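You operate a simulated robot arm through the tools that you are given. There is no shell and no other tool.

You run a simulated two-armed robot. Do the job below in one go: nothing can be reset, and whatever is moved stays where it is left.

## Task
Output off, recall the stored values, amps as on the card, output on.
Fine: All on the power rack, by the rack test card. One push of RECALL; the recalled volts stay.
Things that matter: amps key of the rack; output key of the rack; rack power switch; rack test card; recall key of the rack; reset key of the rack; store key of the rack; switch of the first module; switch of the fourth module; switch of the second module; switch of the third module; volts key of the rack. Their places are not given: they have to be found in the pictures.

The check looks at the end state, three seconds after you hand in, the way a careful person would. Anything else that was tipped, shoved, dropped, spilled or broken makes it a failure.

## Robot
Two 7-joint arms with three-finger grippers on one trunk that stands fixed in place. Base frame: the origin is at the foot of the trunk, x ahead of it, y to its left, z up. Lengths are in m, angles in rad, forces in N, time in s.
The left shoulder is at [0.07, 0.165, 1.238], the right one opposite. With the tool pointing down near the work surface each hand reaches from about 0.1 to 0.8 m from the base axis, measured 20 degrees to its own side. Payload 3.91 kg a hand.
Tool frame (each hand has its own): the origin (TCP) lies between the finger pads and is the grasp point; the fingertips stand 0.03 m ahead of it; z points along the fingers, y is the line along which they close. The gripper opens to 0.116 m. The gripper's body begins 0.073 m behind the TCP.
Orientation is that of the tool frame in the base frame, as a unit quaternion [x, y, z, w]. With the fingers straight down and closing along the base's y, the tool's x points along the base's -x, its y along +y and its z along -z.

## Interface
- The arms move only by the tool servo_tool. It takes "left_rows", "right_rows" or both (then of equal length, played together; a hand with none holds still); each is a list of rows, each a list of 7 numbers: the shift along the tool's x, y, z in m, then the turn, a rotation vector about the tool's x, y, z in rad, then the closure, from 0 (fully open) to 1 (shut). In form: [[x, y, z, rx, ry, rz, fingers], ...]. A call has 1 to 20 rows; each row is the pose to reach, as a shift and turn from the pose commanded when the call began, along the tool's axes at that moment. Each row takes 0.2 s and may step no farther than 0.05 m and 0.15 rad from the row before; otherwise, or with a gripper value out of range, the whole call is refused. Where a pose cannot be reached the arm comes as near as it can. A force on the tool above 50 N (or 10 N above the force at the start of the call, whichever is more), or a blocked arm, ends the call early, and 0.2 s more pass. The fingers move at their own pace (about 0.153 m/s each) and stop on an object; they squeeze with about 42 N. The grip force told is the motor's: it shows also when the fingers shut on nothing. Time passes only in rows, and 0.2 s behind the last, so rows that repeat a pose let the fingers close. The reply holds the time, the measured pose of the TCP, the force on the tool along the base axes, the opening and the grip force, in the units named above and with some noise, with the torque about the TCP (base axes, N m) and any sound that the robot's microphone picked up.
- Cameras (640 x 400 px; columns grow to the right, rows downward): "scene" is now at [0.1425, 0.0153, 1.5838]; the picture's right is [0.16, -0.99, 0.00], its down [-0.31, -0.05, -0.95] and it looks along [0.94, 0.16, -0.31] (base axes); focal length 278 px, centre (320, 200). "left" rides on the left gripper at [0.075, 0.017, -0.088] in its tool frame; the picture's right is [-0.22, 0.97, 0.00], its down [-0.70, -0.16, -0.70] and it looks along [-0.68, -0.16, 0.71] (tool axes); focal length 247 px, centre (320, 200). "right" rides on the right gripper at [0.052, 0.056, -0.088] in its tool frame; the picture's right is [-0.73, 0.68, 0.00], its down [-0.49, -0.52, -0.70] and it looks along [-0.48, -0.51, 0.71] (tool axes); focal length 247 px, centre (320, 200).
- snapshot(camera): a new picture of that camera. The clock stands still meanwhile.
- move_column(by): slides the trunk up (or, below 0, down) by that many m; the arms and the scene camera ride with it, the base frame stays. It gives what a move gives, with no picture.
- aim_head(pan, tilt): turns the head with the scene camera to pan (to the left, within 1.501 rad either way) and tilt (down, from -0.506 to 1.204), counted from straight ahead of the robot. It gives what a move gives.
- measure_at(camera, pixels): for up to 12 pixels [column, row] of the newest picture of that camera ("zoom" is the newest enlarged one), the place [x, y, z] in the base frame of the surface seen there, good to about 0.002 m. The clock stands still meanwhile.
- close_up(camera, box): a new picture of the part [left, top, right, bottom] of that camera's present view, enlarged. The clock stands still meanwhile.
- close_job(): hands the job in; it is judged then, once.

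Unless the task says otherwise, let go and move clear before handing in.

The tools are called after "Request:" by a JSON object that holds its "name" and its "arguments". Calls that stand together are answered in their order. servo_tool: Moves the arms, as the interface text tells. Its arguments: {"type":"object","properties":{"left_rows":{"type":"array","items":{"type":"array","items":{"type":"number"}}},"right_rows":{"type":"array","items":{"type":"array","items":{"type":"number"}}}},"required":[]} The other tools are called the same way: move_column (by) slides the trunk up or down; aim_head (pan, tilt) turns the head that bears the scene camera; snapshot (camera) takes a picture; measure_at (camera, pixels) gives the place of the surface under pixels of a picture; close_up (camera, box) takes an enlarged picture of a part of a camera's view; close_job () hands the job in.

At the start:

```text
time: 0.0
left_position: [0.4694, 0.3218, 1.4892]
left_tool_rot: [0.0, 1.0, 0.0, 0.0]
left_wrist_force: [0.6, 0.6, 0.6]
left_moment: [0.04, 0.0, -0.01]
left_grip_width: 0.116
left_grip_force: 0.0
right_position: [0.5503, -0.1416, 1.5146]
right_tool_rot: [0.0, 1.0, 0.0, 0.0]
right_wrist_force: [0.5, -1.2, -0.8]
right_moment: [-0.02, -0.02, 0.04]
right_grip_width: 0.1159
right_grip_force: 0.1
trunk travel left (down, up): [-0.775, 0.065]
head pan, tilt: [0.164, 0.318]
```

scene: 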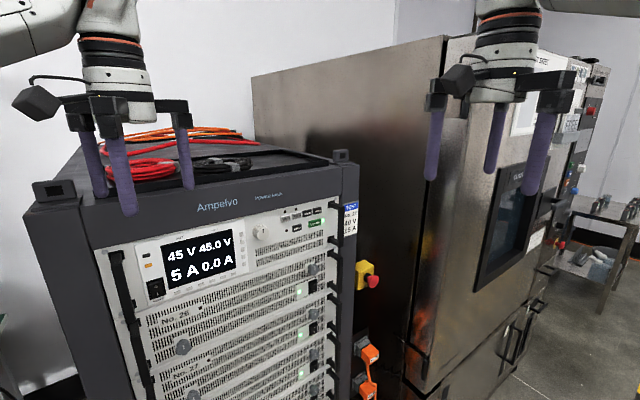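
right: 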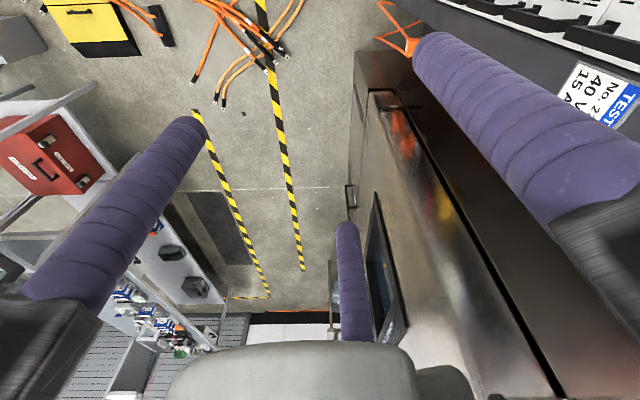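
left: 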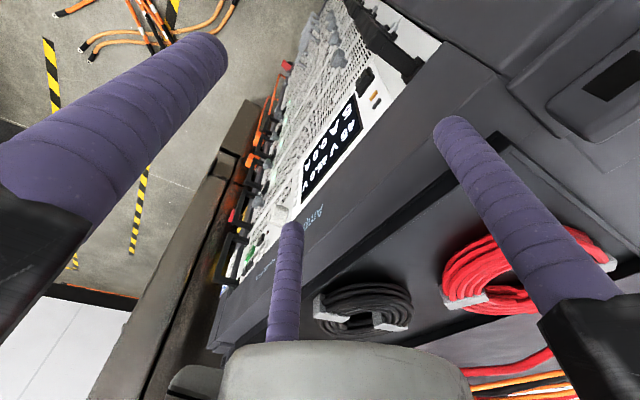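

The scene picture shows the power rack with its display (about pixel 200,258), keys near (305,215) and a test card at (350,218). I'll zoom in on the panel and the card.

Request:
{"name": "close_up", "arguments": {"camera": "scene", "box": [240, 190, 340, 252]}}

Request:
{"name": "close_up", "arguments": {"camera": "scene", "box": [330, 195, 370, 240]}}

Request:
{"name": "close_up", "arguments": {"camera": "scene", "box": [130, 220, 260, 302]}}

```text
6.40 times, centred on (290, 221) of scene
```

zoom: 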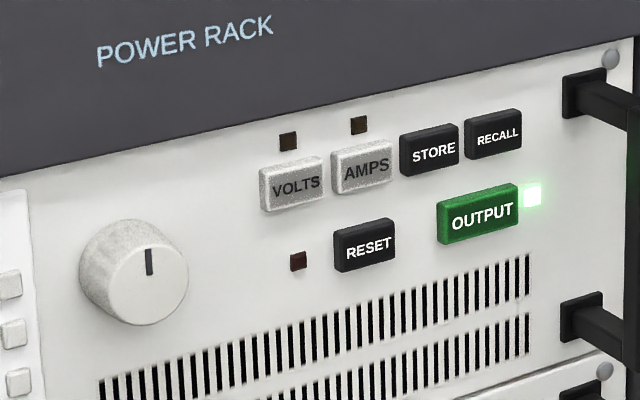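

```text
8.89 times, centred on (350, 218) of scene
```

zoom: 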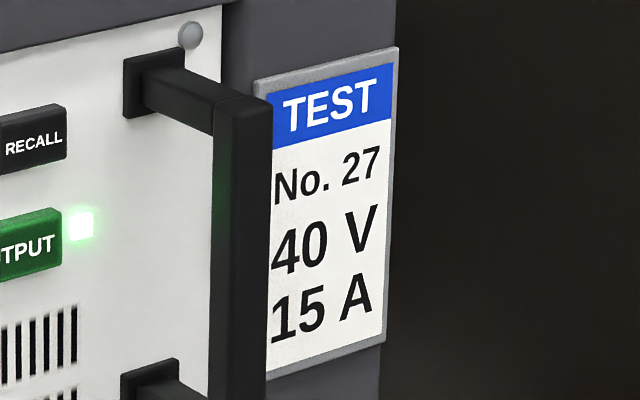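

```text
4.88 times, centred on (195, 261) of scene
```

zoom: 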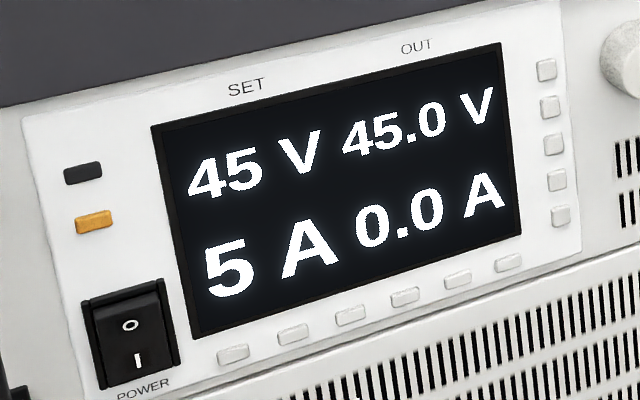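

The card reads "No. 27, 40 V, 15 A"; the display shows set 45 V / 5 A, output on. I'll measure the keys and look at the modules next.

Request:
{"name": "close_up", "arguments": {"camera": "scene", "box": [255, 195, 335, 245]}}

Request:
{"name": "aim_head", "arguments": {"pan": 0.35, "tilt": 0.65}}

Request:
{"name": "snapshot", "arguments": {"camera": "scene"}}

```text
8.00 times, centred on (295, 220) of scene
```

zoom: 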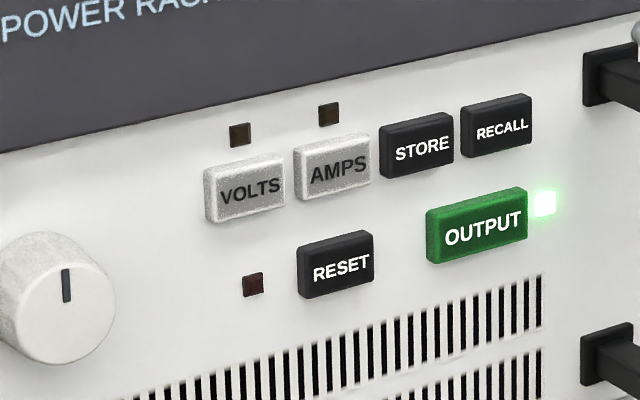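

```text
time: 0.8
left_position: [0.4696, 0.3219, 1.489]
left_tool_rot: [-0.001, 1.0, -0.001, 0.0]
left_wrist_force: [0.2, 0.4, 0.6]
left_moment: [-0.01, 0.01, -0.01]
left_grip_width: 0.1162
left_grip_force: 0.1
right_position: [0.5509, -0.1411, 1.5133]
right_tool_rot: [-0.001, 1.0, 0.0, -0.001]
right_wrist_force: [-0.9, 0.0, -1.4]
right_moment: [-0.01, 0.0, -0.01]
right_grip_width: 0.1161
right_grip_force: 0.1
trunk travel left (down, up): [-0.775, 0.065]
head pan, tilt: [0.351, 0.649]
```

```text
taken
```

scene: 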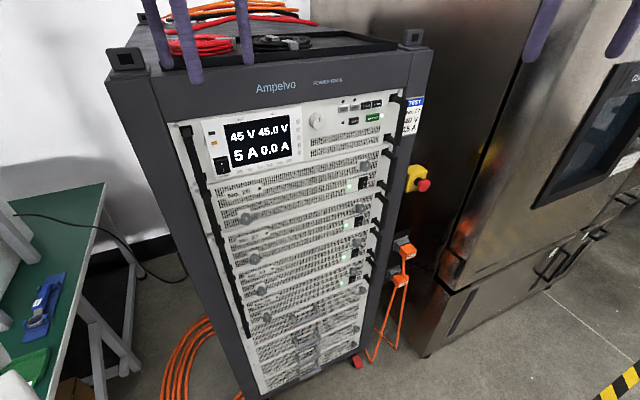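

The whole rack front is now in view, with four modules under the main panel and switches at about (362,183) to (352,280). I'll zoom on the key area and the modules and measure from the zoom.

Request:
{"name": "close_up", "arguments": {"camera": "scene", "box": [210, 155, 390, 320]}}

Request:
{"name": "close_up", "arguments": {"camera": "scene", "box": [300, 88, 396, 148]}}

```text
2.42 times, centred on (300, 238) of scene
```

zoom: 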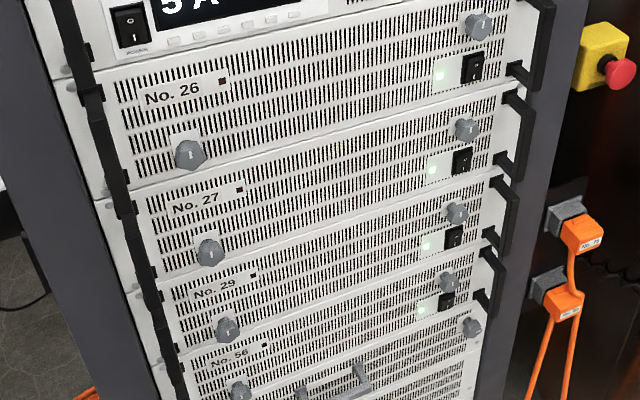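

```text
6.67 times, centred on (348, 118) of scene
```

zoom: 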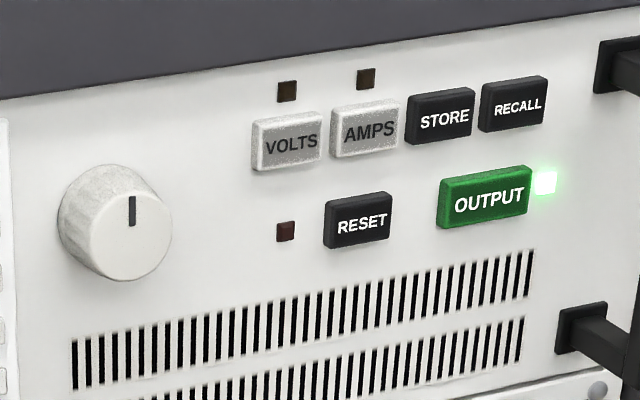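

The key faces are clear in the zoom: OUTPUT (487,200), RECALL (515,106), AMPS (370,132), RESET (362,222), STORE (444,118), VOLTS (291,145). I'll measure them and a few panel points for the surface normal.

Request:
{"name": "measure_at", "arguments": {"camera": "zoom", "pixels": [[487, 200], [515, 106], [368, 132], [362, 222], [442, 118], [291, 145], [132, 225], [230, 130], [580, 240], [260, 260], [590, 130], [400, 240]]}}

```text
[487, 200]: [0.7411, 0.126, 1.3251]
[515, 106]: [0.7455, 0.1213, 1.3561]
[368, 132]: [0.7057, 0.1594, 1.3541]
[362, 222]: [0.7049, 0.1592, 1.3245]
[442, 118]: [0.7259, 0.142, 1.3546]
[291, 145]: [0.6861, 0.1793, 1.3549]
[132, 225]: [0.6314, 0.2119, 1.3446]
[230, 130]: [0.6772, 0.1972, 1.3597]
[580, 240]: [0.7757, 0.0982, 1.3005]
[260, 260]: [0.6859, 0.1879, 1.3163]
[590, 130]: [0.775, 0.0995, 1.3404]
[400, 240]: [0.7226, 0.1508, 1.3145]
```

The keys stand ~6 mm proud of a vertical panel whose outward normal is about (-0.70,-0.716,0). Before moving the right hand, I'll check the obstacles: steel chamber corner (around 430,250 and 500,60), handle (400,105), E-stop (420,180), rack header.

Request:
{"name": "measure_at", "arguments": {"camera": "scene", "pixels": [[440, 250], [470, 180], [500, 100], [560, 180], [600, 100], [422, 185], [398, 100], [418, 38], [360, 70], [415, 115], [330, 10], [520, 20]]}}

Request:
{"name": "measure_at", "arguments": {"camera": "zoom", "pixels": [[632, 60], [630, 340], [300, 40], [500, 20], [282, 232], [545, 182], [450, 200], [525, 190], [255, 150], [318, 145], [487, 182], [487, 220]]}}

```text
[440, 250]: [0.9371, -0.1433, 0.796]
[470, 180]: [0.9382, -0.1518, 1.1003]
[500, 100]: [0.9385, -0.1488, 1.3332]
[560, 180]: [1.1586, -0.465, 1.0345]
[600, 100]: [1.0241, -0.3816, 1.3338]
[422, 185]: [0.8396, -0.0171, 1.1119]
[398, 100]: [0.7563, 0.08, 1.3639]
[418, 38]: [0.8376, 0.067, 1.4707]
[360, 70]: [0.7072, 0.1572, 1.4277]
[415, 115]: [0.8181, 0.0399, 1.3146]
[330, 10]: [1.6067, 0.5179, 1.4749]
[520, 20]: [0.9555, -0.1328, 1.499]
```

```text
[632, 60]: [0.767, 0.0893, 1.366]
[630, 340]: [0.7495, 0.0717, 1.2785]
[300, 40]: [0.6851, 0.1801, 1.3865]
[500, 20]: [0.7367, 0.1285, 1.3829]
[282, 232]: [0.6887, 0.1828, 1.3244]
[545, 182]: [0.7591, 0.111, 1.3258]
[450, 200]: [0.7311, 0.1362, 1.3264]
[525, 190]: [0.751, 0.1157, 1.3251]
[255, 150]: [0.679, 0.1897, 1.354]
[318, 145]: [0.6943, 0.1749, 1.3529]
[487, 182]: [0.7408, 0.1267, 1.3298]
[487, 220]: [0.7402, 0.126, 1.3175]
```

The steel chamber begins at about (0.94,-0.15), the handle stands ~39 mm proud and ~37 mm right of RECALL, so there's room for the closed fingers. I'll turn the right hand to point along (0.70,0.716,0) with the fingers shut and come to about 0.2 m in front of OUTPUT.

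Request:
{"name": "servo_tool", "arguments": {"right_rows": [[-0.0042, 0.0104, 0.0158, -0.0519, -0.1233, -0.0519, 1], [-0.0083, 0.0208, 0.0317, -0.1039, -0.2467, -0.1039, 1], [-0.0125, 0.0313, 0.0475, -0.1558, -0.37, -0.1558, 1], [-0.0167, 0.0417, 0.0633, -0.2078, -0.4933, -0.2078, 1], [-0.0208, 0.0521, 0.0792, -0.2597, -0.6167, -0.2597, 1], [-0.025, 0.0625, 0.095, -0.3117, -0.74, -0.3117, 1], [-0.0292, 0.0729, 0.1108, -0.3636, -0.8633, -0.3636, 1], [-0.0333, 0.0833, 0.1267, -0.4155, -0.9867, -0.4155, 1], [-0.0375, 0.0938, 0.1425, -0.4675, -1.11, -0.4675, 1], [-0.0417, 0.1042, 0.1583, -0.5194, -1.2333, -0.5194, 1], [-0.0458, 0.1146, 0.1742, -0.5714, -1.3567, -0.5714, 1], [-0.05, 0.125, 0.19, -0.6233, -1.48, -0.6233, 1], [-0.05, 0.125, 0.19, -0.6233, -1.48, -0.6233, 1]]}}

Request:
{"name": "snapshot", "arguments": {"camera": "scene"}}

Request:
{"name": "snapshot", "arguments": {"camera": "right"}}

```text
time: 3.6
left_position: [0.4666, 0.3223, 1.4905]
left_tool_rot: [-0.001, 1.0, 0.0, 0.0]
left_wrist_force: [-0.9, 0.3, 0.4]
left_moment: [-0.04, -0.04, 0.02]
left_grip_width: 0.1159
left_grip_force: 0.0
right_position: [0.5983, -0.0176, 1.3246]
right_tool_rot: [-0.275, 0.65, 0.274, 0.653]
right_wrist_force: [0.4, 0.3, -0.1]
right_moment: [-0.04, 0.04, -0.05]
right_grip_width: 0.0088
right_grip_force: 41.6
right hand out of reach, approached as far as the arm can: row 3, 4, 5, 6, 7, 8, 9, 10
trunk travel left (down, up): [-0.775, 0.065]
head pan, tilt: [0.351, 0.649]
```

```text
taken
```

scene: 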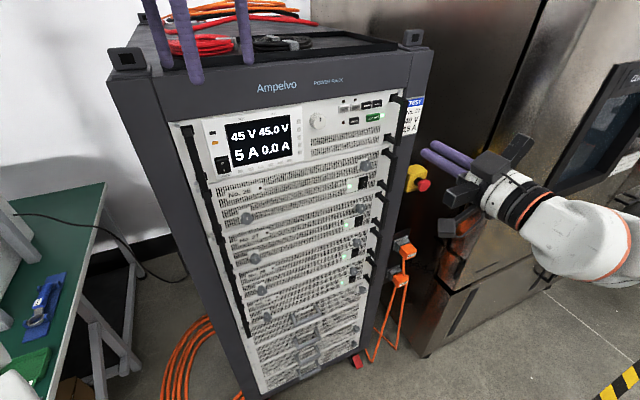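

```text
taken
```

right: 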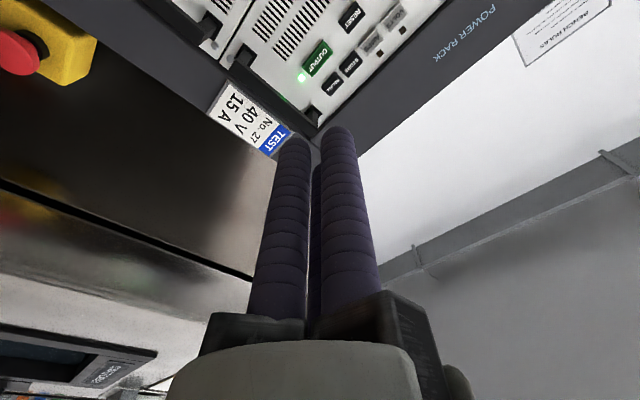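

The hand reached the target pose and the panel is unobstructed, but the fingers report an 8.8 mm opening when shut and three purple fingers show in the right view, tips near (297,145), (338,132), (316,170). I'll measure the tips to know what will touch the key.

Request:
{"name": "close_up", "arguments": {"camera": "right", "box": [240, 110, 400, 210]}}

Request:
{"name": "measure_at", "arguments": {"camera": "right", "pixels": [[294, 142], [290, 160], [340, 130], [340, 160], [316, 172], [316, 190], [280, 250], [340, 250], [345, 310], [260, 325], [305, 145], [325, 140]]}}

Request:
{"name": "close_up", "arguments": {"camera": "scene", "box": [400, 120, 560, 220]}}

```text
4.00 times, centred on (320, 160) of right
```

zoom: 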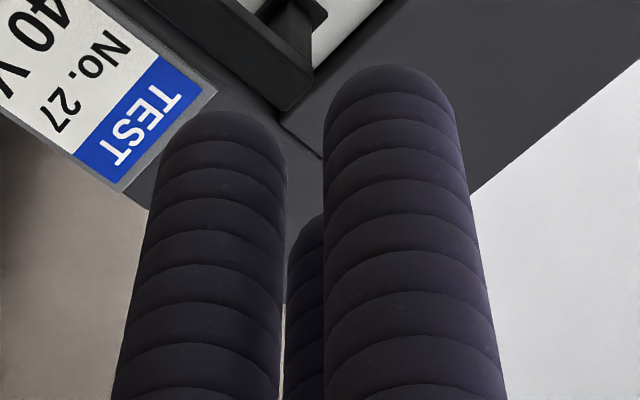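

```text
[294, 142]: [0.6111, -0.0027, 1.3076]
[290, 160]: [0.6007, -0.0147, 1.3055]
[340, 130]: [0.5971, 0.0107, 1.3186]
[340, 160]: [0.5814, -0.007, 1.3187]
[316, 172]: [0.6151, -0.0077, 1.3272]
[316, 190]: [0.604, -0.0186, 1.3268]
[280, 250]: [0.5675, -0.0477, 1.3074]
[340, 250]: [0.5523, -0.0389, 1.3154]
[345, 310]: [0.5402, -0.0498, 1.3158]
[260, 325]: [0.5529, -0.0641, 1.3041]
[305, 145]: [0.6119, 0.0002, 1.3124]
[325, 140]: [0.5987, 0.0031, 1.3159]
```

```text
4.00 times, centred on (480, 170) of scene
```

zoom: 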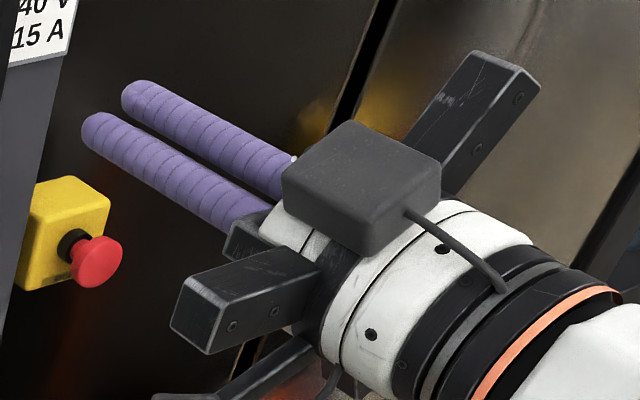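

The hand is actually a three-jaw one: fingers at radius ~15 mm shut and ~69 mm open, so shut tips would cover neighbouring keys. I'll press with just one finger (the upper-right one, C): open fully, tilt 0.2 rad so that finger leads, and come to ~80 mm in front of OUTPUT.

Request:
{"name": "servo_tool", "arguments": {"right_rows": [[0.0132, 0.0073, 0.01, -0.025, 0.0433, 0, 0], [0.0265, 0.0146, 0.02, -0.05, 0.0866, 0, 0], [0.0397, 0.0218, 0.04, -0.075, 0.1299, 0, 0], [0.0529, 0.0291, 0.06, -0.1, 0.1732, 0, 0], [0.0529, 0.0291, 0.0793, -0.1, 0.1732, 0, 0], [0.0529, 0.0291, 0.0793, -0.1, 0.1732, 0, 0]]}}

Request:
{"name": "snapshot", "arguments": {"camera": "scene"}}

Request:
{"name": "snapshot", "arguments": {"camera": "right"}}

```text
time: 5.0
left_position: [0.4685, 0.3213, 1.4901]
left_tool_rot: [0.0, 1.0, 0.0, 0.0]
left_wrist_force: [0.4, -0.3, 0.5]
left_moment: [-0.01, 0.03, 0.0]
left_grip_width: 0.1162
left_grip_force: 0.0
right_position: [0.6343, 0.0606, 1.2708]
right_tool_rot: [-0.33, 0.691, 0.282, 0.578]
right_wrist_force: [-0.6, 0.4, 0.0]
right_moment: [0.04, -0.01, 0.0]
right_grip_width: 0.1159
right_grip_force: 0.0
trunk travel left (down, up): [-0.775, 0.065]
head pan, tilt: [0.351, 0.649]
```

```text
taken
```

scene: 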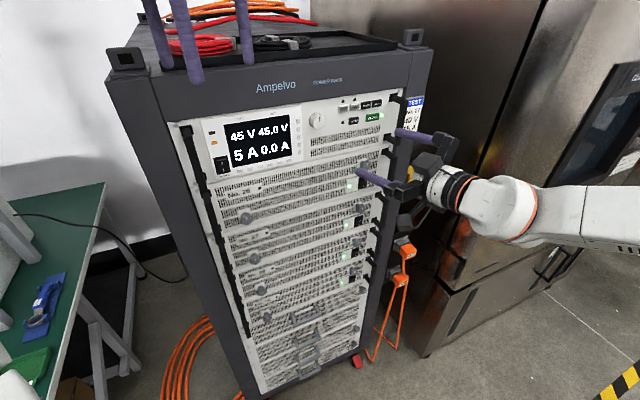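

```text
taken
```

right: 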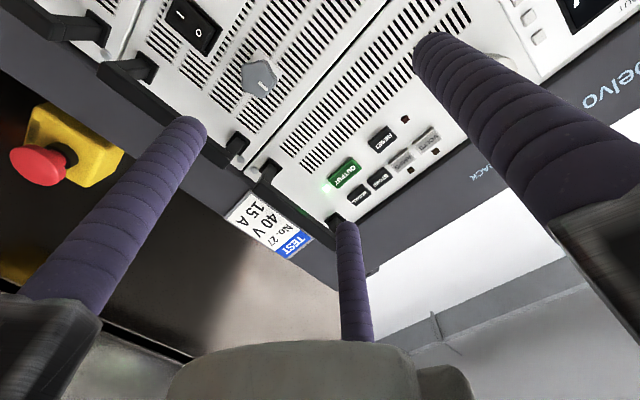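

The opened hand hangs in front of the panel; finger C tip is at about (346,224) in the right view, OUTPUT at (345,172). I'll measure the tip and the keys from this closer camera to calibrate.

Request:
{"name": "measure_at", "arguments": {"camera": "right", "pixels": [[346, 224], [348, 230], [345, 173], [362, 194], [380, 178], [401, 160], [384, 141], [425, 140], [200, 125], [430, 40], [405, 120], [350, 290]]}}

Request:
{"name": "close_up", "arguments": {"camera": "right", "box": [300, 120, 460, 240]}}

Request:
{"name": "close_up", "arguments": {"camera": "scene", "box": [320, 80, 460, 200]}}

```text
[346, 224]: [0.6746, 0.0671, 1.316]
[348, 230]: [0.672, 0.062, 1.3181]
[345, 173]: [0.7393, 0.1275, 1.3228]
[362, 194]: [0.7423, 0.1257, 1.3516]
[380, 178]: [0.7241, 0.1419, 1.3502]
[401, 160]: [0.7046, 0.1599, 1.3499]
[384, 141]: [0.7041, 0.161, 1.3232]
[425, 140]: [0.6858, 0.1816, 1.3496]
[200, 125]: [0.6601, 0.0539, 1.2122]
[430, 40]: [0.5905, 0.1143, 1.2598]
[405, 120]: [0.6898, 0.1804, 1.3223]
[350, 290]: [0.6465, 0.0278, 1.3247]
```

```text
3.33 times, centred on (380, 180) of right
```

zoom: 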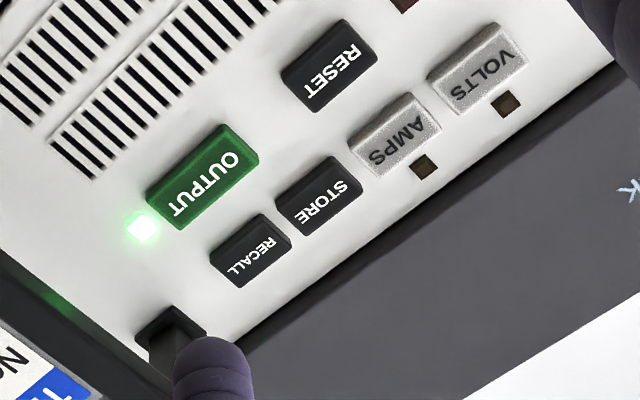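

```text
3.33 times, centred on (390, 140) of scene
```

zoom: 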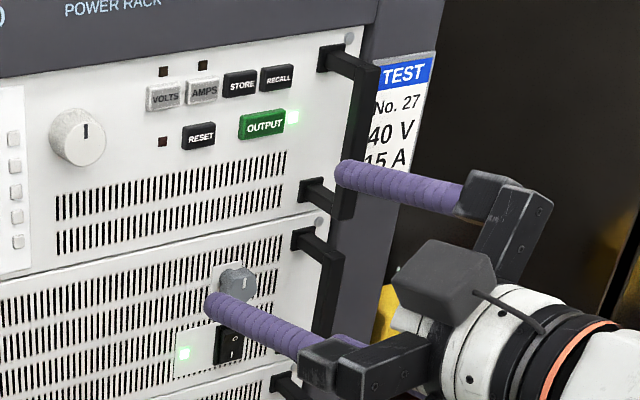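

Finger C's axis sits ~67 mm from the hand axis as expected, and the tip is about 78 mm in front of OUTPUT and lined up with it sideways. I'll move in to ~18 mm before contact and check.

Request:
{"name": "servo_tool", "arguments": {"right_rows": [[-0.0034, -0.0014, 0.0197, 0, 0, 0, 0], [-0.0069, -0.0029, 0.0393, 0, 0, 0, 0], [-0.0103, -0.0043, 0.059, 0, 0, 0, 0], [-0.0103, -0.0043, 0.059, 0, 0, 0, 0]]}}

Request:
{"name": "close_up", "arguments": {"camera": "scene", "box": [310, 70, 430, 145]}}

Request:
{"name": "snapshot", "arguments": {"camera": "right"}}

```text
time: 6.0
left_position: [0.4694, 0.3217, 1.4893]
left_tool_rot: [-0.001, 1.0, 0.0, 0.0]
left_wrist_force: [-0.3, -0.6, -0.5]
left_moment: [-0.02, 0.01, -0.03]
left_grip_width: 0.1159
left_grip_force: 0.2
right_position: [0.6754, 0.1048, 1.2718]
right_tool_rot: [-0.331, 0.691, 0.283, 0.578]
right_wrist_force: [-0.9, -1.2, 0.1]
right_moment: [0.01, -0.01, -0.03]
right_grip_width: 0.1158
right_grip_force: 0.0
trunk travel left (down, up): [-0.775, 0.065]
head pan, tilt: [0.351, 0.649]
```

```text
5.33 times, centred on (370, 108) of scene
```

zoom: 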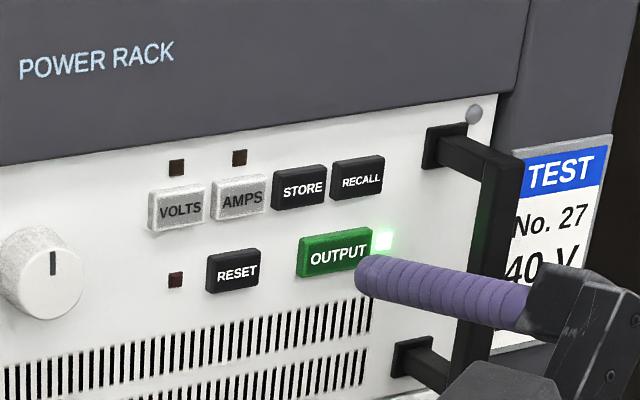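

```text
taken
```

right: 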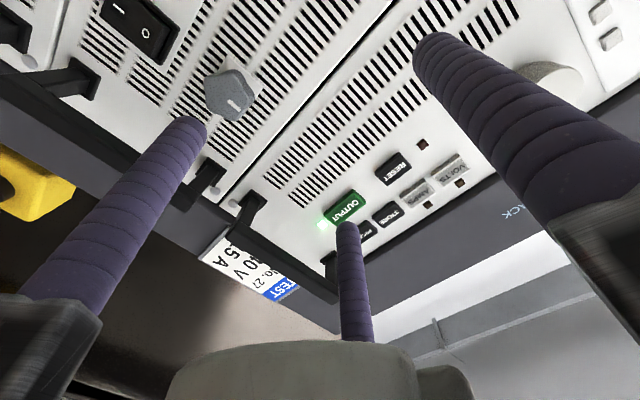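

The tip stands just in front of OUTPUT, seen lower right at zoom (370,275). I'll measure the tip and the key centre from this close view before the final approach.

Request:
{"name": "measure_at", "arguments": {"camera": "zoom", "pixels": [[360, 275], [366, 268], [372, 275], [380, 265], [338, 253], [310, 260], [366, 245], [338, 238], [338, 272], [357, 181], [240, 200], [340, 165]]}}

Request:
{"name": "close_up", "arguments": {"camera": "right", "box": [300, 170, 400, 250]}}

```text
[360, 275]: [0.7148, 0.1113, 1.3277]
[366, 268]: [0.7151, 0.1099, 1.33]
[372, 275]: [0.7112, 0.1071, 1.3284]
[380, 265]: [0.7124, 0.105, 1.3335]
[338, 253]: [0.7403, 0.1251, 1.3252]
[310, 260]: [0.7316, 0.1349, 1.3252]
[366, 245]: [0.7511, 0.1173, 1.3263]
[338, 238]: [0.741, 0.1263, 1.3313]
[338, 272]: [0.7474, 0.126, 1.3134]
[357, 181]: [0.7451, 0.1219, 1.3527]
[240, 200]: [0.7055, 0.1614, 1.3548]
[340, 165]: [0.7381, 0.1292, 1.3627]
```

```text
5.00 times, centred on (350, 210) of right
```

zoom: 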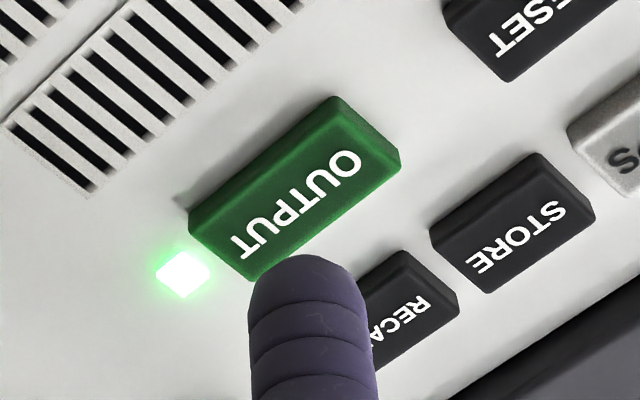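

Tip and key agree: the tip is about 17 mm short of the OUTPUT face and centred to within ~1–2 mm. I'll advance 15 mm, then press in small steps.

Request:
{"name": "servo_tool", "arguments": {"right_rows": [[-0.0004, -0.0006, 0.006, 0, 0, 0, 0], [-0.0011, -0.0012, 0.012, 0, 0, 0, 0], [-0.0016, -0.0015, 0.0149, 0, 0, 0, 0]]}}

Request:
{"name": "close_up", "arguments": {"camera": "scene", "box": [310, 70, 430, 145]}}

Request:
{"name": "close_up", "arguments": {"camera": "right", "box": [300, 170, 400, 250]}}

```text
time: 6.8
left_position: [0.4694, 0.3205, 1.4874]
left_tool_rot: [-0.001, 1.0, -0.001, 0.0]
left_wrist_force: [1.2, -0.3, -0.5]
left_moment: [0.0, 0.02, 0.01]
left_grip_width: 0.116
left_grip_force: 0.1
right_position: [0.6865, 0.1162, 1.2696]
right_tool_rot: [-0.33, 0.691, 0.282, 0.578]
right_wrist_force: [0.3, 0.6, 0.1]
right_moment: [-0.03, -0.04, -0.01]
right_grip_width: 0.1163
right_grip_force: 0.1
trunk travel left (down, up): [-0.775, 0.065]
head pan, tilt: [0.351, 0.649]
```

```text
5.33 times, centred on (370, 108) of scene
```

zoom: 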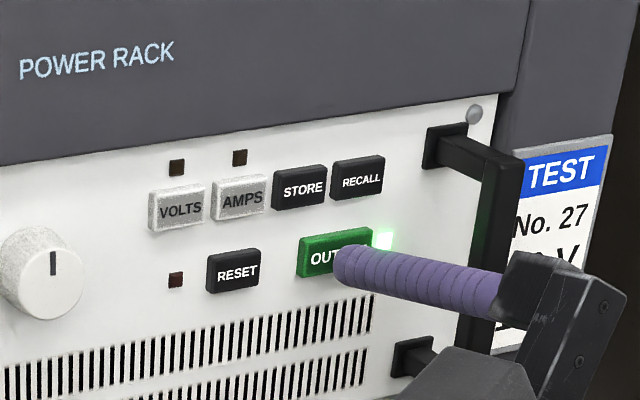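

```text
5.00 times, centred on (350, 210) of right
```

zoom: 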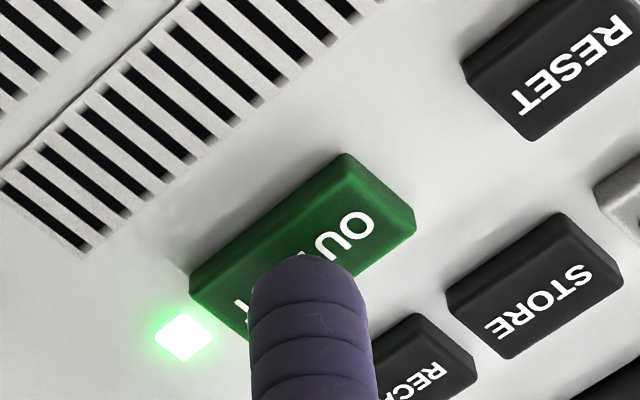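

The tip is nearly on OUTPUT with no force yet. I'll press 4 mm further in 1 mm rows and read the force.

Request:
{"name": "servo_tool", "arguments": {"right_rows": [[-0.0002, -0.0001, 0.001, 0, 0, 0, 0], [-0.0003, -0.0002, 0.002, 0, 0, 0, 0], [-0.0005, -0.0003, 0.0029, 0, 0, 0, 0], [-0.0007, -0.0004, 0.0039, 0, 0, 0, 0]]}}

Request:
{"name": "close_up", "arguments": {"camera": "scene", "box": [210, 70, 430, 205]}}

```text
time: 7.8
left_position: [0.469, 0.3225, 1.4892]
left_tool_rot: [-0.001, 1.0, 0.0, 0.0]
left_wrist_force: [-0.6, 0.6, -0.1]
left_moment: [-0.02, 0.03, -0.03]
left_grip_width: 0.1161
left_grip_force: 0.0
right_position: [0.6884, 0.1189, 1.2704]
right_tool_rot: [-0.33, 0.691, 0.282, 0.578]
right_wrist_force: [-0.5, -1.0, -0.4]
right_moment: [-0.02, -0.03, 0.01]
right_grip_width: 0.116
right_grip_force: 0.1
trunk travel left (down, up): [-0.775, 0.065]
head pan, tilt: [0.351, 0.649]
```

```text
2.91 times, centred on (320, 138) of scene
```

zoom: 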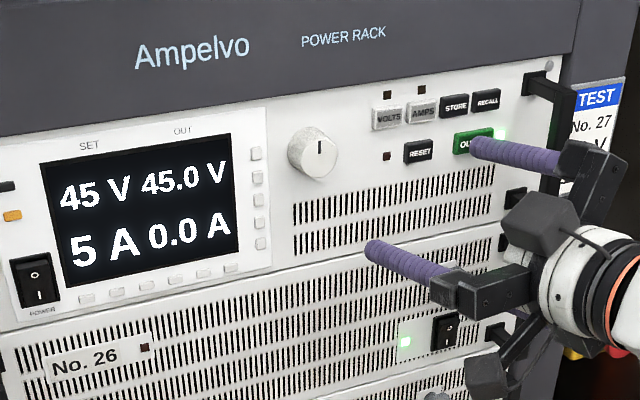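

The output LED is still lit, and the force is only ~1 N, so the key hasn't been pushed. I'll go another 2 mm.

Request:
{"name": "servo_tool", "arguments": {"right_rows": [[-0.0002, -0.0001, 0.001, 0, 0, 0, 0], [-0.0003, -0.0002, 0.002, 0, 0, 0, 0]]}}

Request:
{"name": "close_up", "arguments": {"camera": "scene", "box": [210, 70, 430, 205]}}

Request:
{"name": "close_up", "arguments": {"camera": "right", "box": [300, 170, 400, 250]}}

```text
time: 8.4
left_position: [0.4674, 0.3204, 1.4888]
left_tool_rot: [-0.001, 1.0, 0.0, 0.001]
left_wrist_force: [-0.4, -0.3, 0.3]
left_moment: [0.0, 0.01, 0.01]
left_grip_width: 0.1162
left_grip_force: 0.1
right_position: [0.6883, 0.1184, 1.2697]
right_tool_rot: [-0.33, 0.691, 0.283, 0.578]
right_wrist_force: [-6.6, -5.2, -1.3]
right_moment: [-0.18, 0.33, -0.21]
right_grip_width: 0.1161
right_grip_force: 0.0
trunk travel left (down, up): [-0.775, 0.065]
head pan, tilt: [0.351, 0.649]
```

```text
2.91 times, centred on (320, 138) of scene
```

zoom: 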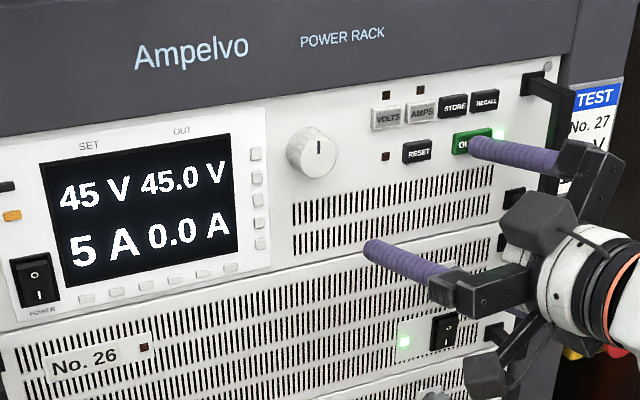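

```text
5.00 times, centred on (350, 210) of right
```

zoom: 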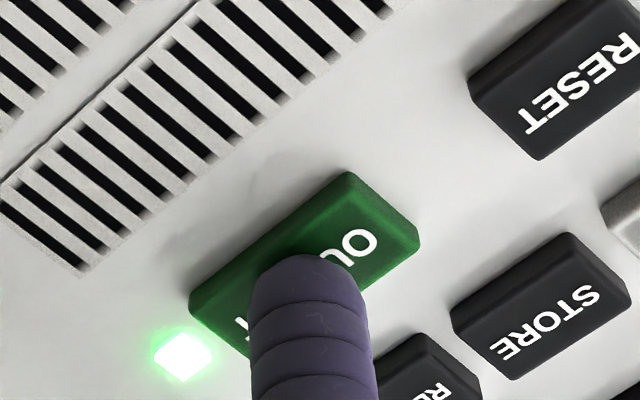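

Now 8 N of push reaches OUTPUT and the output is still on. I'll press further in 1 mm steps.

Request:
{"name": "servo_tool", "arguments": {"right_rows": [[-0.0002, -0.0001, 0.001, 0, 0, 0, 0], [-0.0003, -0.0002, 0.002, 0, 0, 0, 0]]}}

Request:
{"name": "close_up", "arguments": {"camera": "scene", "box": [210, 70, 430, 205]}}

```text
time: 9.0
left_position: [0.4667, 0.3188, 1.4916]
left_tool_rot: [-0.001, 1.0, 0.001, 0.001]
left_wrist_force: [-0.1, -0.9, 0.0]
left_moment: [-0.02, 0.01, 0.04]
left_grip_width: 0.1162
left_grip_force: 0.0
right_position: [0.6897, 0.1183, 1.2696]
right_tool_rot: [-0.33, 0.692, 0.282, 0.577]
right_wrist_force: [-15.4, -11.4, -6.3]
right_moment: [-0.75, 0.98, -0.53]
right_grip_width: 0.1162
right_grip_force: 0.1
trunk travel left (down, up): [-0.775, 0.065]
head pan, tilt: [0.351, 0.649]
```

```text
2.91 times, centred on (320, 138) of scene
```

zoom: 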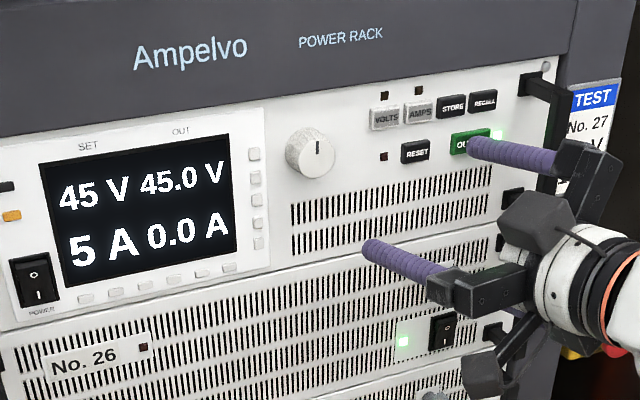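

The 20 N doesn't match a push at finger C: the torque puts the contact ~58 mm below the TCP, i.e. the lower finger A is touching something (probably module 1's gray thumbscrew). I'll back off straight away and look.

Request:
{"name": "servo_tool", "arguments": {"right_rows": [[0.0017, 0.001, -0.0098, 0, 0, 0, 0], [0.0052, 0.003, -0.0294, 0, 0, 0, 0], [0.0052, 0.003, -0.0294, 0, 0, 0, 0]]}}

Request:
{"name": "snapshot", "arguments": {"camera": "scene"}}

Request:
{"name": "snapshot", "arguments": {"camera": "right"}}

```text
time: 9.8
left_position: [0.4699, 0.3223, 1.4896]
left_tool_rot: [-0.001, 1.0, 0.0, 0.0]
left_wrist_force: [0.4, -0.4, 0.0]
left_moment: [0.01, 0.03, 0.06]
left_grip_width: 0.1162
left_grip_force: 0.0
right_position: [0.6724, 0.0992, 1.2705]
right_tool_rot: [-0.33, 0.69, 0.282, 0.578]
right_wrist_force: [0.1, -0.5, -0.3]
right_moment: [-0.01, 0.01, 0.01]
right_grip_width: 0.116
right_grip_force: 0.2
trunk travel left (down, up): [-0.775, 0.065]
head pan, tilt: [0.351, 0.649]
```

```text
taken
```

scene: 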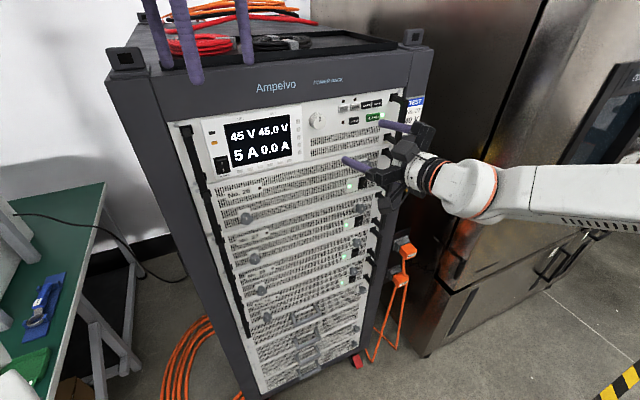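

```text
taken
```

right: 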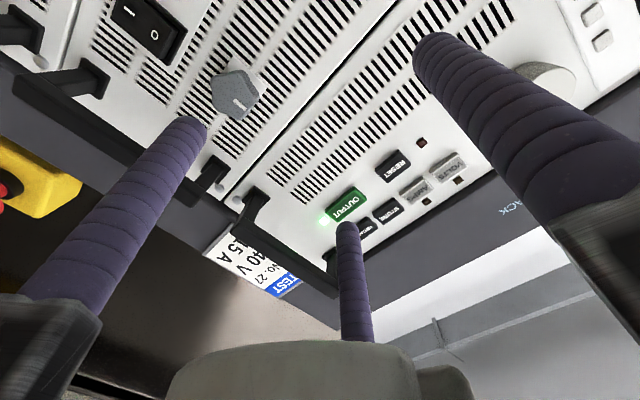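

After backing off the scene view looks unchanged, and in the right view finger A's tip (205,125) is right beside the gray knob (235,92). I'll measure that knob and the surroundings to plan a clear pressing pose.

Request:
{"name": "measure_at", "arguments": {"camera": "right", "pixels": [[232, 92], [225, 100], [240, 85], [255, 65], [145, 25], [210, 170], [250, 200], [345, 207], [547, 72], [90, 80], [330, 260], [195, 125]]}}

Request:
{"name": "close_up", "arguments": {"camera": "right", "box": [100, 0, 420, 240]}}

Request:
{"name": "close_up", "arguments": {"camera": "scene", "box": [290, 70, 450, 220]}}

```text
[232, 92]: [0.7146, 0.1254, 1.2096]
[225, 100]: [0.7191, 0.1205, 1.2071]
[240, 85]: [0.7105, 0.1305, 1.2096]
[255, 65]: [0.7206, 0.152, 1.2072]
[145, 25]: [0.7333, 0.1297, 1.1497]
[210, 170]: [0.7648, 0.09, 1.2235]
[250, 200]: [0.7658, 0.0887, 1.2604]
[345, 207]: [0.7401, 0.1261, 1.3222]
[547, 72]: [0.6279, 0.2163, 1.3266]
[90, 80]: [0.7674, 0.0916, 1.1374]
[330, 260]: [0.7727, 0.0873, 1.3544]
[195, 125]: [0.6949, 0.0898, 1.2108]
```

```text
1.67 times, centred on (260, 120) of right
```

zoom: 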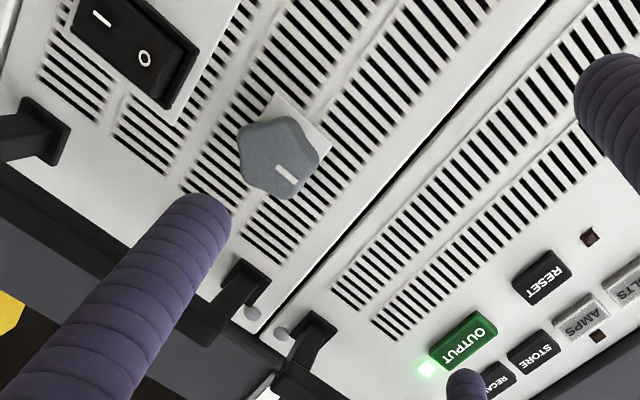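

```text
2.67 times, centred on (370, 145) of scene
```

zoom: 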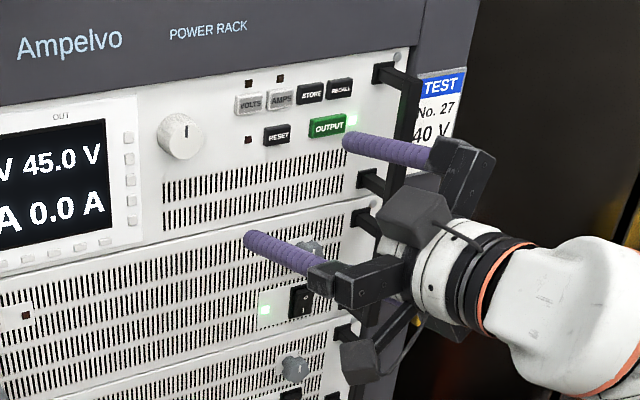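

The gray thumb-knob (u≈0.423, z≈1.21, 25 mm proud) is what finger A met; its mark looks unchanged. I'll use a half-open hand (opening ~50 mm, radius ~35 mm) with more tilt (0.3 rad), so the other two fingers stay over bare vents and ~15 mm behind.

Request:
{"name": "servo_tool", "arguments": {"right_rows": [[0.0017, 0.001, -0.02, 0, 0, 0, 0.3], [-0.0144, -0.0077, -0.015, -0.025, 0.0433, 0, 0.57], [-0.0288, -0.0154, -0.0094, -0.05, 0.0866, 0, 0.57], [-0.0288, -0.0154, -0.0094, -0.05, 0.0866, 0, 0.57], [-0.0288, -0.0154, -0.0094, -0.05, 0.0866, 0, 0.57]]}}

Request:
{"name": "close_up", "arguments": {"camera": "scene", "box": [310, 70, 430, 145]}}

Request:
{"name": "snapshot", "arguments": {"camera": "right"}}

```text
time: 11.0
left_position: [0.469, 0.3216, 1.4888]
left_tool_rot: [-0.001, 1.0, 0.001, -0.001]
left_wrist_force: [0.2, -0.6, -0.4]
left_moment: [-0.04, 0.01, 0.01]
left_grip_width: 0.116
left_grip_force: 0.1
right_position: [0.6811, 0.0857, 1.301]
right_tool_rot: [-0.357, 0.708, 0.285, 0.539]
right_wrist_force: [0.4, 0.8, -0.4]
right_moment: [0.03, -0.02, -0.01]
right_grip_width: 0.0501
right_grip_force: 0.0
trunk travel left (down, up): [-0.775, 0.065]
head pan, tilt: [0.351, 0.649]
```

```text
5.33 times, centred on (370, 108) of scene
```

zoom: 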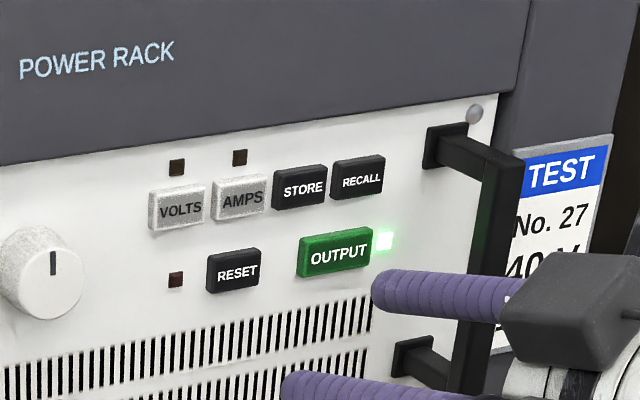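

```text
taken
```

right: 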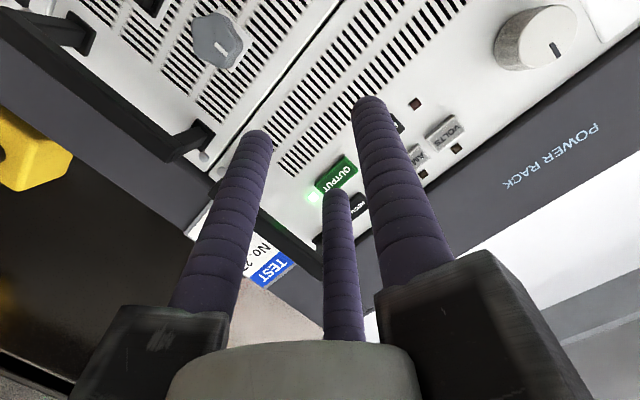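

The C tip is ~30 mm in front of OUTPUT and lined up; the other fingers look over vents. I'll advance 27 mm and check.

Request:
{"name": "servo_tool", "arguments": {"right_rows": [[-0.0026, -0.0015, 0.0096, 0, 0, 0, 0.57], [-0.0051, -0.003, 0.0191, 0, 0, 0, 0.57], [-0.0069, -0.004, 0.0258, 0, 0, 0, 0.57]]}}

Request:
{"name": "close_up", "arguments": {"camera": "scene", "box": [310, 70, 430, 145]}}

Request:
{"name": "snapshot", "arguments": {"camera": "right"}}

```text
time: 11.8
left_position: [0.4685, 0.3219, 1.4896]
left_tool_rot: [-0.001, 1.0, -0.001, 0.0]
left_wrist_force: [-0.2, -0.2, -0.1]
left_moment: [-0.03, 0.03, 0.03]
left_grip_width: 0.1161
left_grip_force: 0.1
right_position: [0.6996, 0.1056, 1.2987]
right_tool_rot: [-0.356, 0.707, 0.285, 0.54]
right_wrist_force: [0.2, -0.5, -0.6]
right_moment: [-0.04, 0.01, -0.01]
right_grip_width: 0.0501
right_grip_force: 0.1
trunk travel left (down, up): [-0.775, 0.065]
head pan, tilt: [0.351, 0.649]
```

```text
5.33 times, centred on (370, 108) of scene
```

zoom: 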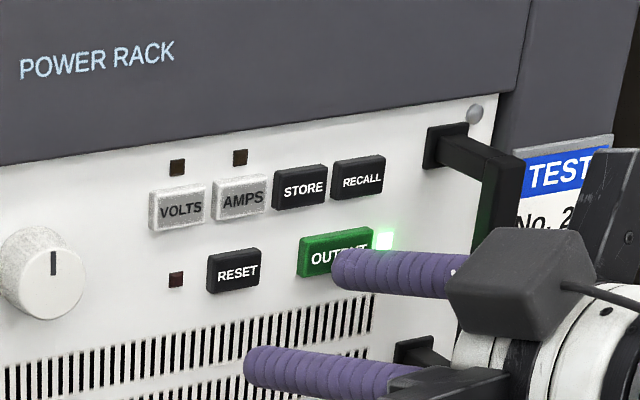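

```text
taken
```

right: 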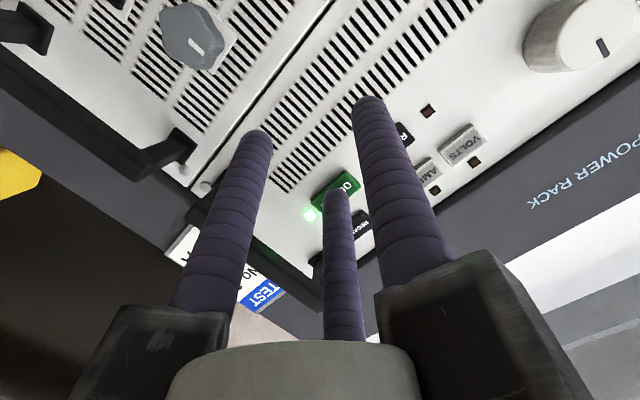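

The tip is about 3–4 mm from OUTPUT, no force. Now I'll press 4 mm in 1 mm rows and read the torque to check that only finger C touches.

Request:
{"name": "servo_tool", "arguments": {"right_rows": [[-0.0003, -0.0001, 0.001, 0, 0, 0, 0.57], [-0.0005, -0.0003, 0.0019, 0, 0, 0, 0.57], [-0.0008, -0.0004, 0.0029, 0, 0, 0, 0.57], [-0.001, -0.0006, 0.0038, 0, 0, 0, 0.57]]}}

Request:
{"name": "close_up", "arguments": {"camera": "scene", "box": [210, 70, 430, 205]}}

```text
time: 12.8
left_position: [0.4685, 0.322, 1.4895]
left_tool_rot: [-0.001, 1.0, 0.0, 0.0]
left_wrist_force: [0.3, 0.1, 0.7]
left_moment: [0.02, 0.03, 0.0]
left_grip_width: 0.1162
left_grip_force: 0.1
right_position: [0.7019, 0.109, 1.3003]
right_tool_rot: [-0.356, 0.708, 0.285, 0.539]
right_wrist_force: [-0.4, 1.1, 0.1]
right_moment: [0.01, 0.03, 0.0]
right_grip_width: 0.05
right_grip_force: 0.1
trunk travel left (down, up): [-0.775, 0.065]
head pan, tilt: [0.351, 0.649]
```

```text
2.91 times, centred on (320, 138) of scene
```

zoom: 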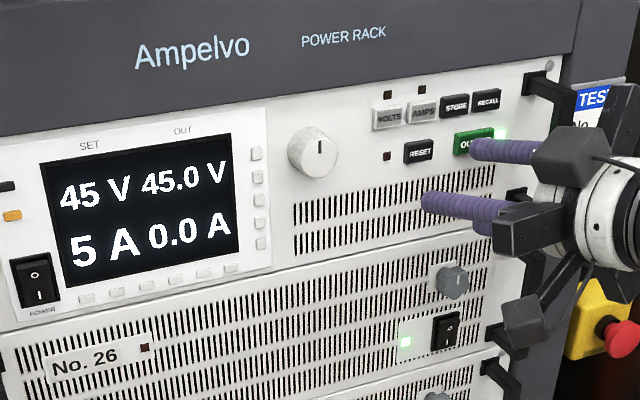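

No contact force yet. I'll go another 2 mm.

Request:
{"name": "servo_tool", "arguments": {"right_rows": [[-0.0003, -0.0001, 0.001, 0, 0, 0, 0.57], [-0.0005, -0.0003, 0.0019, 0, 0, 0, 0.57]]}}

Request:
{"name": "close_up", "arguments": {"camera": "scene", "box": [210, 70, 430, 205]}}

Request:
{"name": "close_up", "arguments": {"camera": "right", "box": [240, 90, 440, 240]}}

```text
time: 13.4
left_position: [0.4691, 0.3219, 1.4897]
left_tool_rot: [-0.002, 1.0, 0.0, 0.0]
left_wrist_force: [-0.1, 0.3, 0.5]
left_moment: [0.03, 0.0, 0.03]
left_grip_width: 0.1159
left_grip_force: 0.1
right_position: [0.7027, 0.1099, 1.3004]
right_tool_rot: [-0.356, 0.707, 0.285, 0.54]
right_wrist_force: [-0.9, -1.0, -0.2]
right_moment: [0.01, -0.02, 0.0]
right_grip_width: 0.0498
right_grip_force: 0.0
trunk travel left (down, up): [-0.775, 0.065]
head pan, tilt: [0.351, 0.649]
```

```text
2.91 times, centred on (320, 138) of scene
```

zoom: 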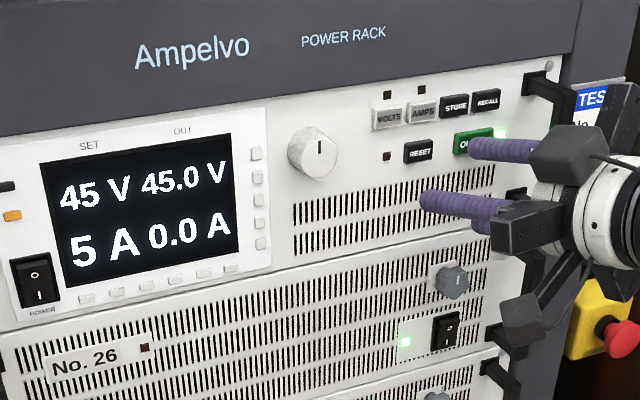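

```text
2.67 times, centred on (340, 165) of right
```

zoom: 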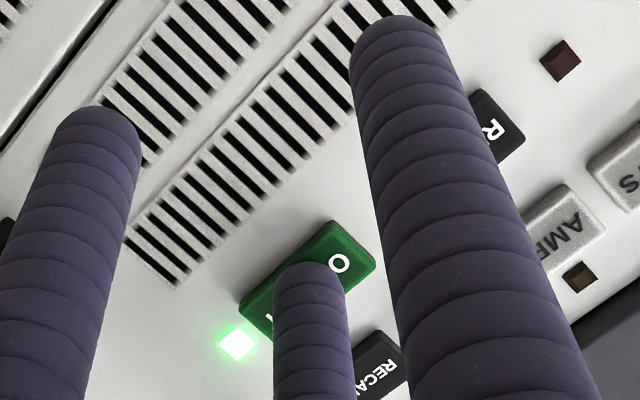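

The tip looks about to touch OUTPUT's face. I'll continue 2 mm.

Request:
{"name": "servo_tool", "arguments": {"right_rows": [[-0.0003, -0.0001, 0.001, 0, 0, 0, 0.57], [-0.0005, -0.0003, 0.0019, 0, 0, 0, 0.57]]}}

Request:
{"name": "close_up", "arguments": {"camera": "scene", "box": [210, 70, 430, 205]}}

```text
time: 14.0
left_position: [0.4688, 0.3211, 1.4905]
left_tool_rot: [0.0, 1.0, 0.0, 0.001]
left_wrist_force: [0.3, 0.4, -0.4]
left_moment: [-0.03, -0.02, 0.01]
left_grip_width: 0.1161
left_grip_force: 0.1
right_position: [0.7054, 0.111, 1.2991]
right_tool_rot: [-0.357, 0.708, 0.285, 0.539]
right_wrist_force: [-1.6, -1.9, 0.3]
right_moment: [0.05, -0.07, -0.01]
right_grip_width: 0.0496
right_grip_force: 0.1
trunk travel left (down, up): [-0.775, 0.065]
head pan, tilt: [0.351, 0.649]
heard: click
```

```text
2.91 times, centred on (320, 138) of scene
```

zoom: 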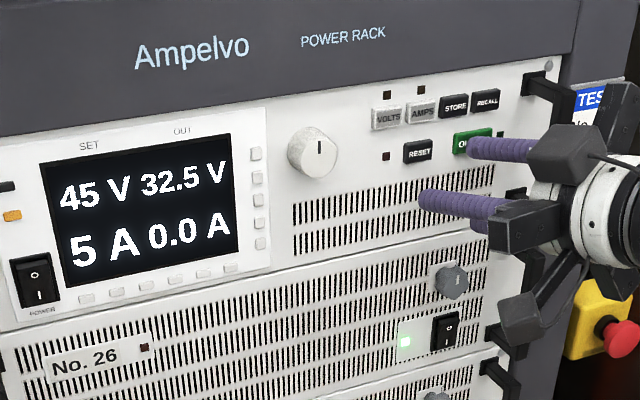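

Click heard: the output LED went dark and OUT volts are falling (32.5 V), so OUTPUT is off. I'll back off 30 mm and move over to RECALL (6.5 mm right, 29 mm up), then check alignment.

Request:
{"name": "servo_tool", "arguments": {"right_rows": [[0.0038, 0.0022, -0.0143, 0, 0, 0, 0.57], [0.0077, 0.0044, -0.0287, 0, 0, 0, 0.57], [-0.0064, 0.0015, -0.033, 0, 0, 0, 0.57], [-0.0204, -0.0014, -0.0372, 0, 0, 0, 0.57], [-0.0204, -0.0014, -0.0372, 0, 0, 0, 0.57]]}}

Request:
{"name": "close_up", "arguments": {"camera": "scene", "box": [210, 70, 430, 205]}}

Request:
{"name": "close_up", "arguments": {"camera": "scene", "box": [310, 70, 430, 145]}}

Request:
{"name": "snapshot", "arguments": {"camera": "right"}}

```text
time: 15.2
left_position: [0.4688, 0.3209, 1.4891]
left_tool_rot: [0.0, 1.0, 0.0, 0.0]
left_wrist_force: [0.0, -0.1, 0.4]
left_moment: [0.0, 0.0, -0.01]
left_grip_width: 0.1161
left_grip_force: 0.0
right_position: [0.689, 0.0842, 1.3291]
right_tool_rot: [-0.355, 0.708, 0.285, 0.54]
right_wrist_force: [-0.3, 0.0, -0.1]
right_moment: [0.0, 0.02, 0.0]
right_grip_width: 0.05
right_grip_force: 0.2
trunk travel left (down, up): [-0.775, 0.065]
head pan, tilt: [0.351, 0.649]
```

```text
2.91 times, centred on (320, 138) of scene
```

zoom: 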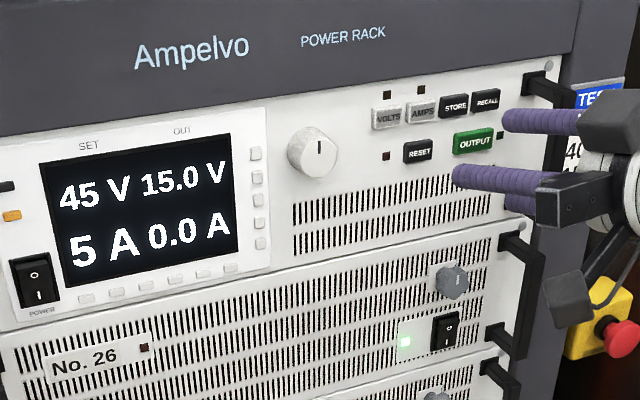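

```text
5.33 times, centred on (370, 108) of scene
```

zoom: 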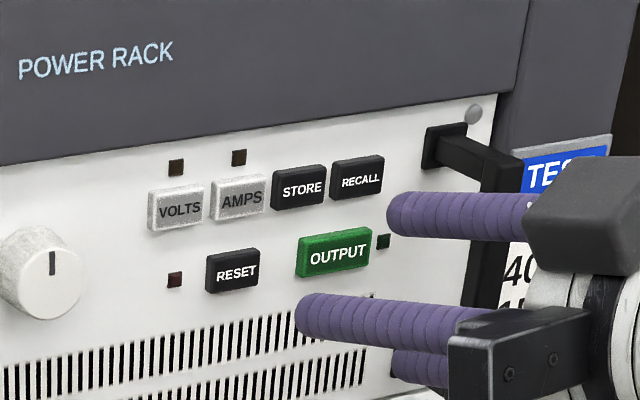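

```text
taken
```

right: 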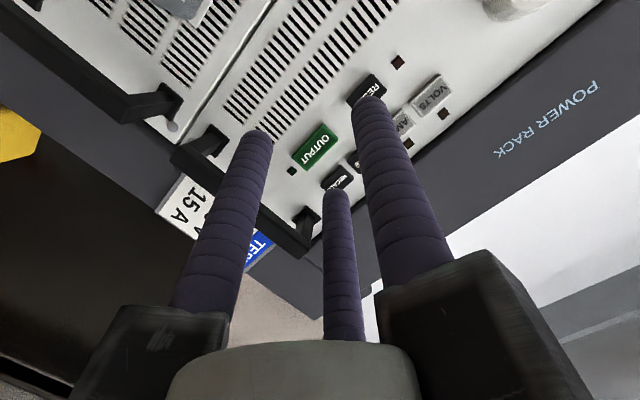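

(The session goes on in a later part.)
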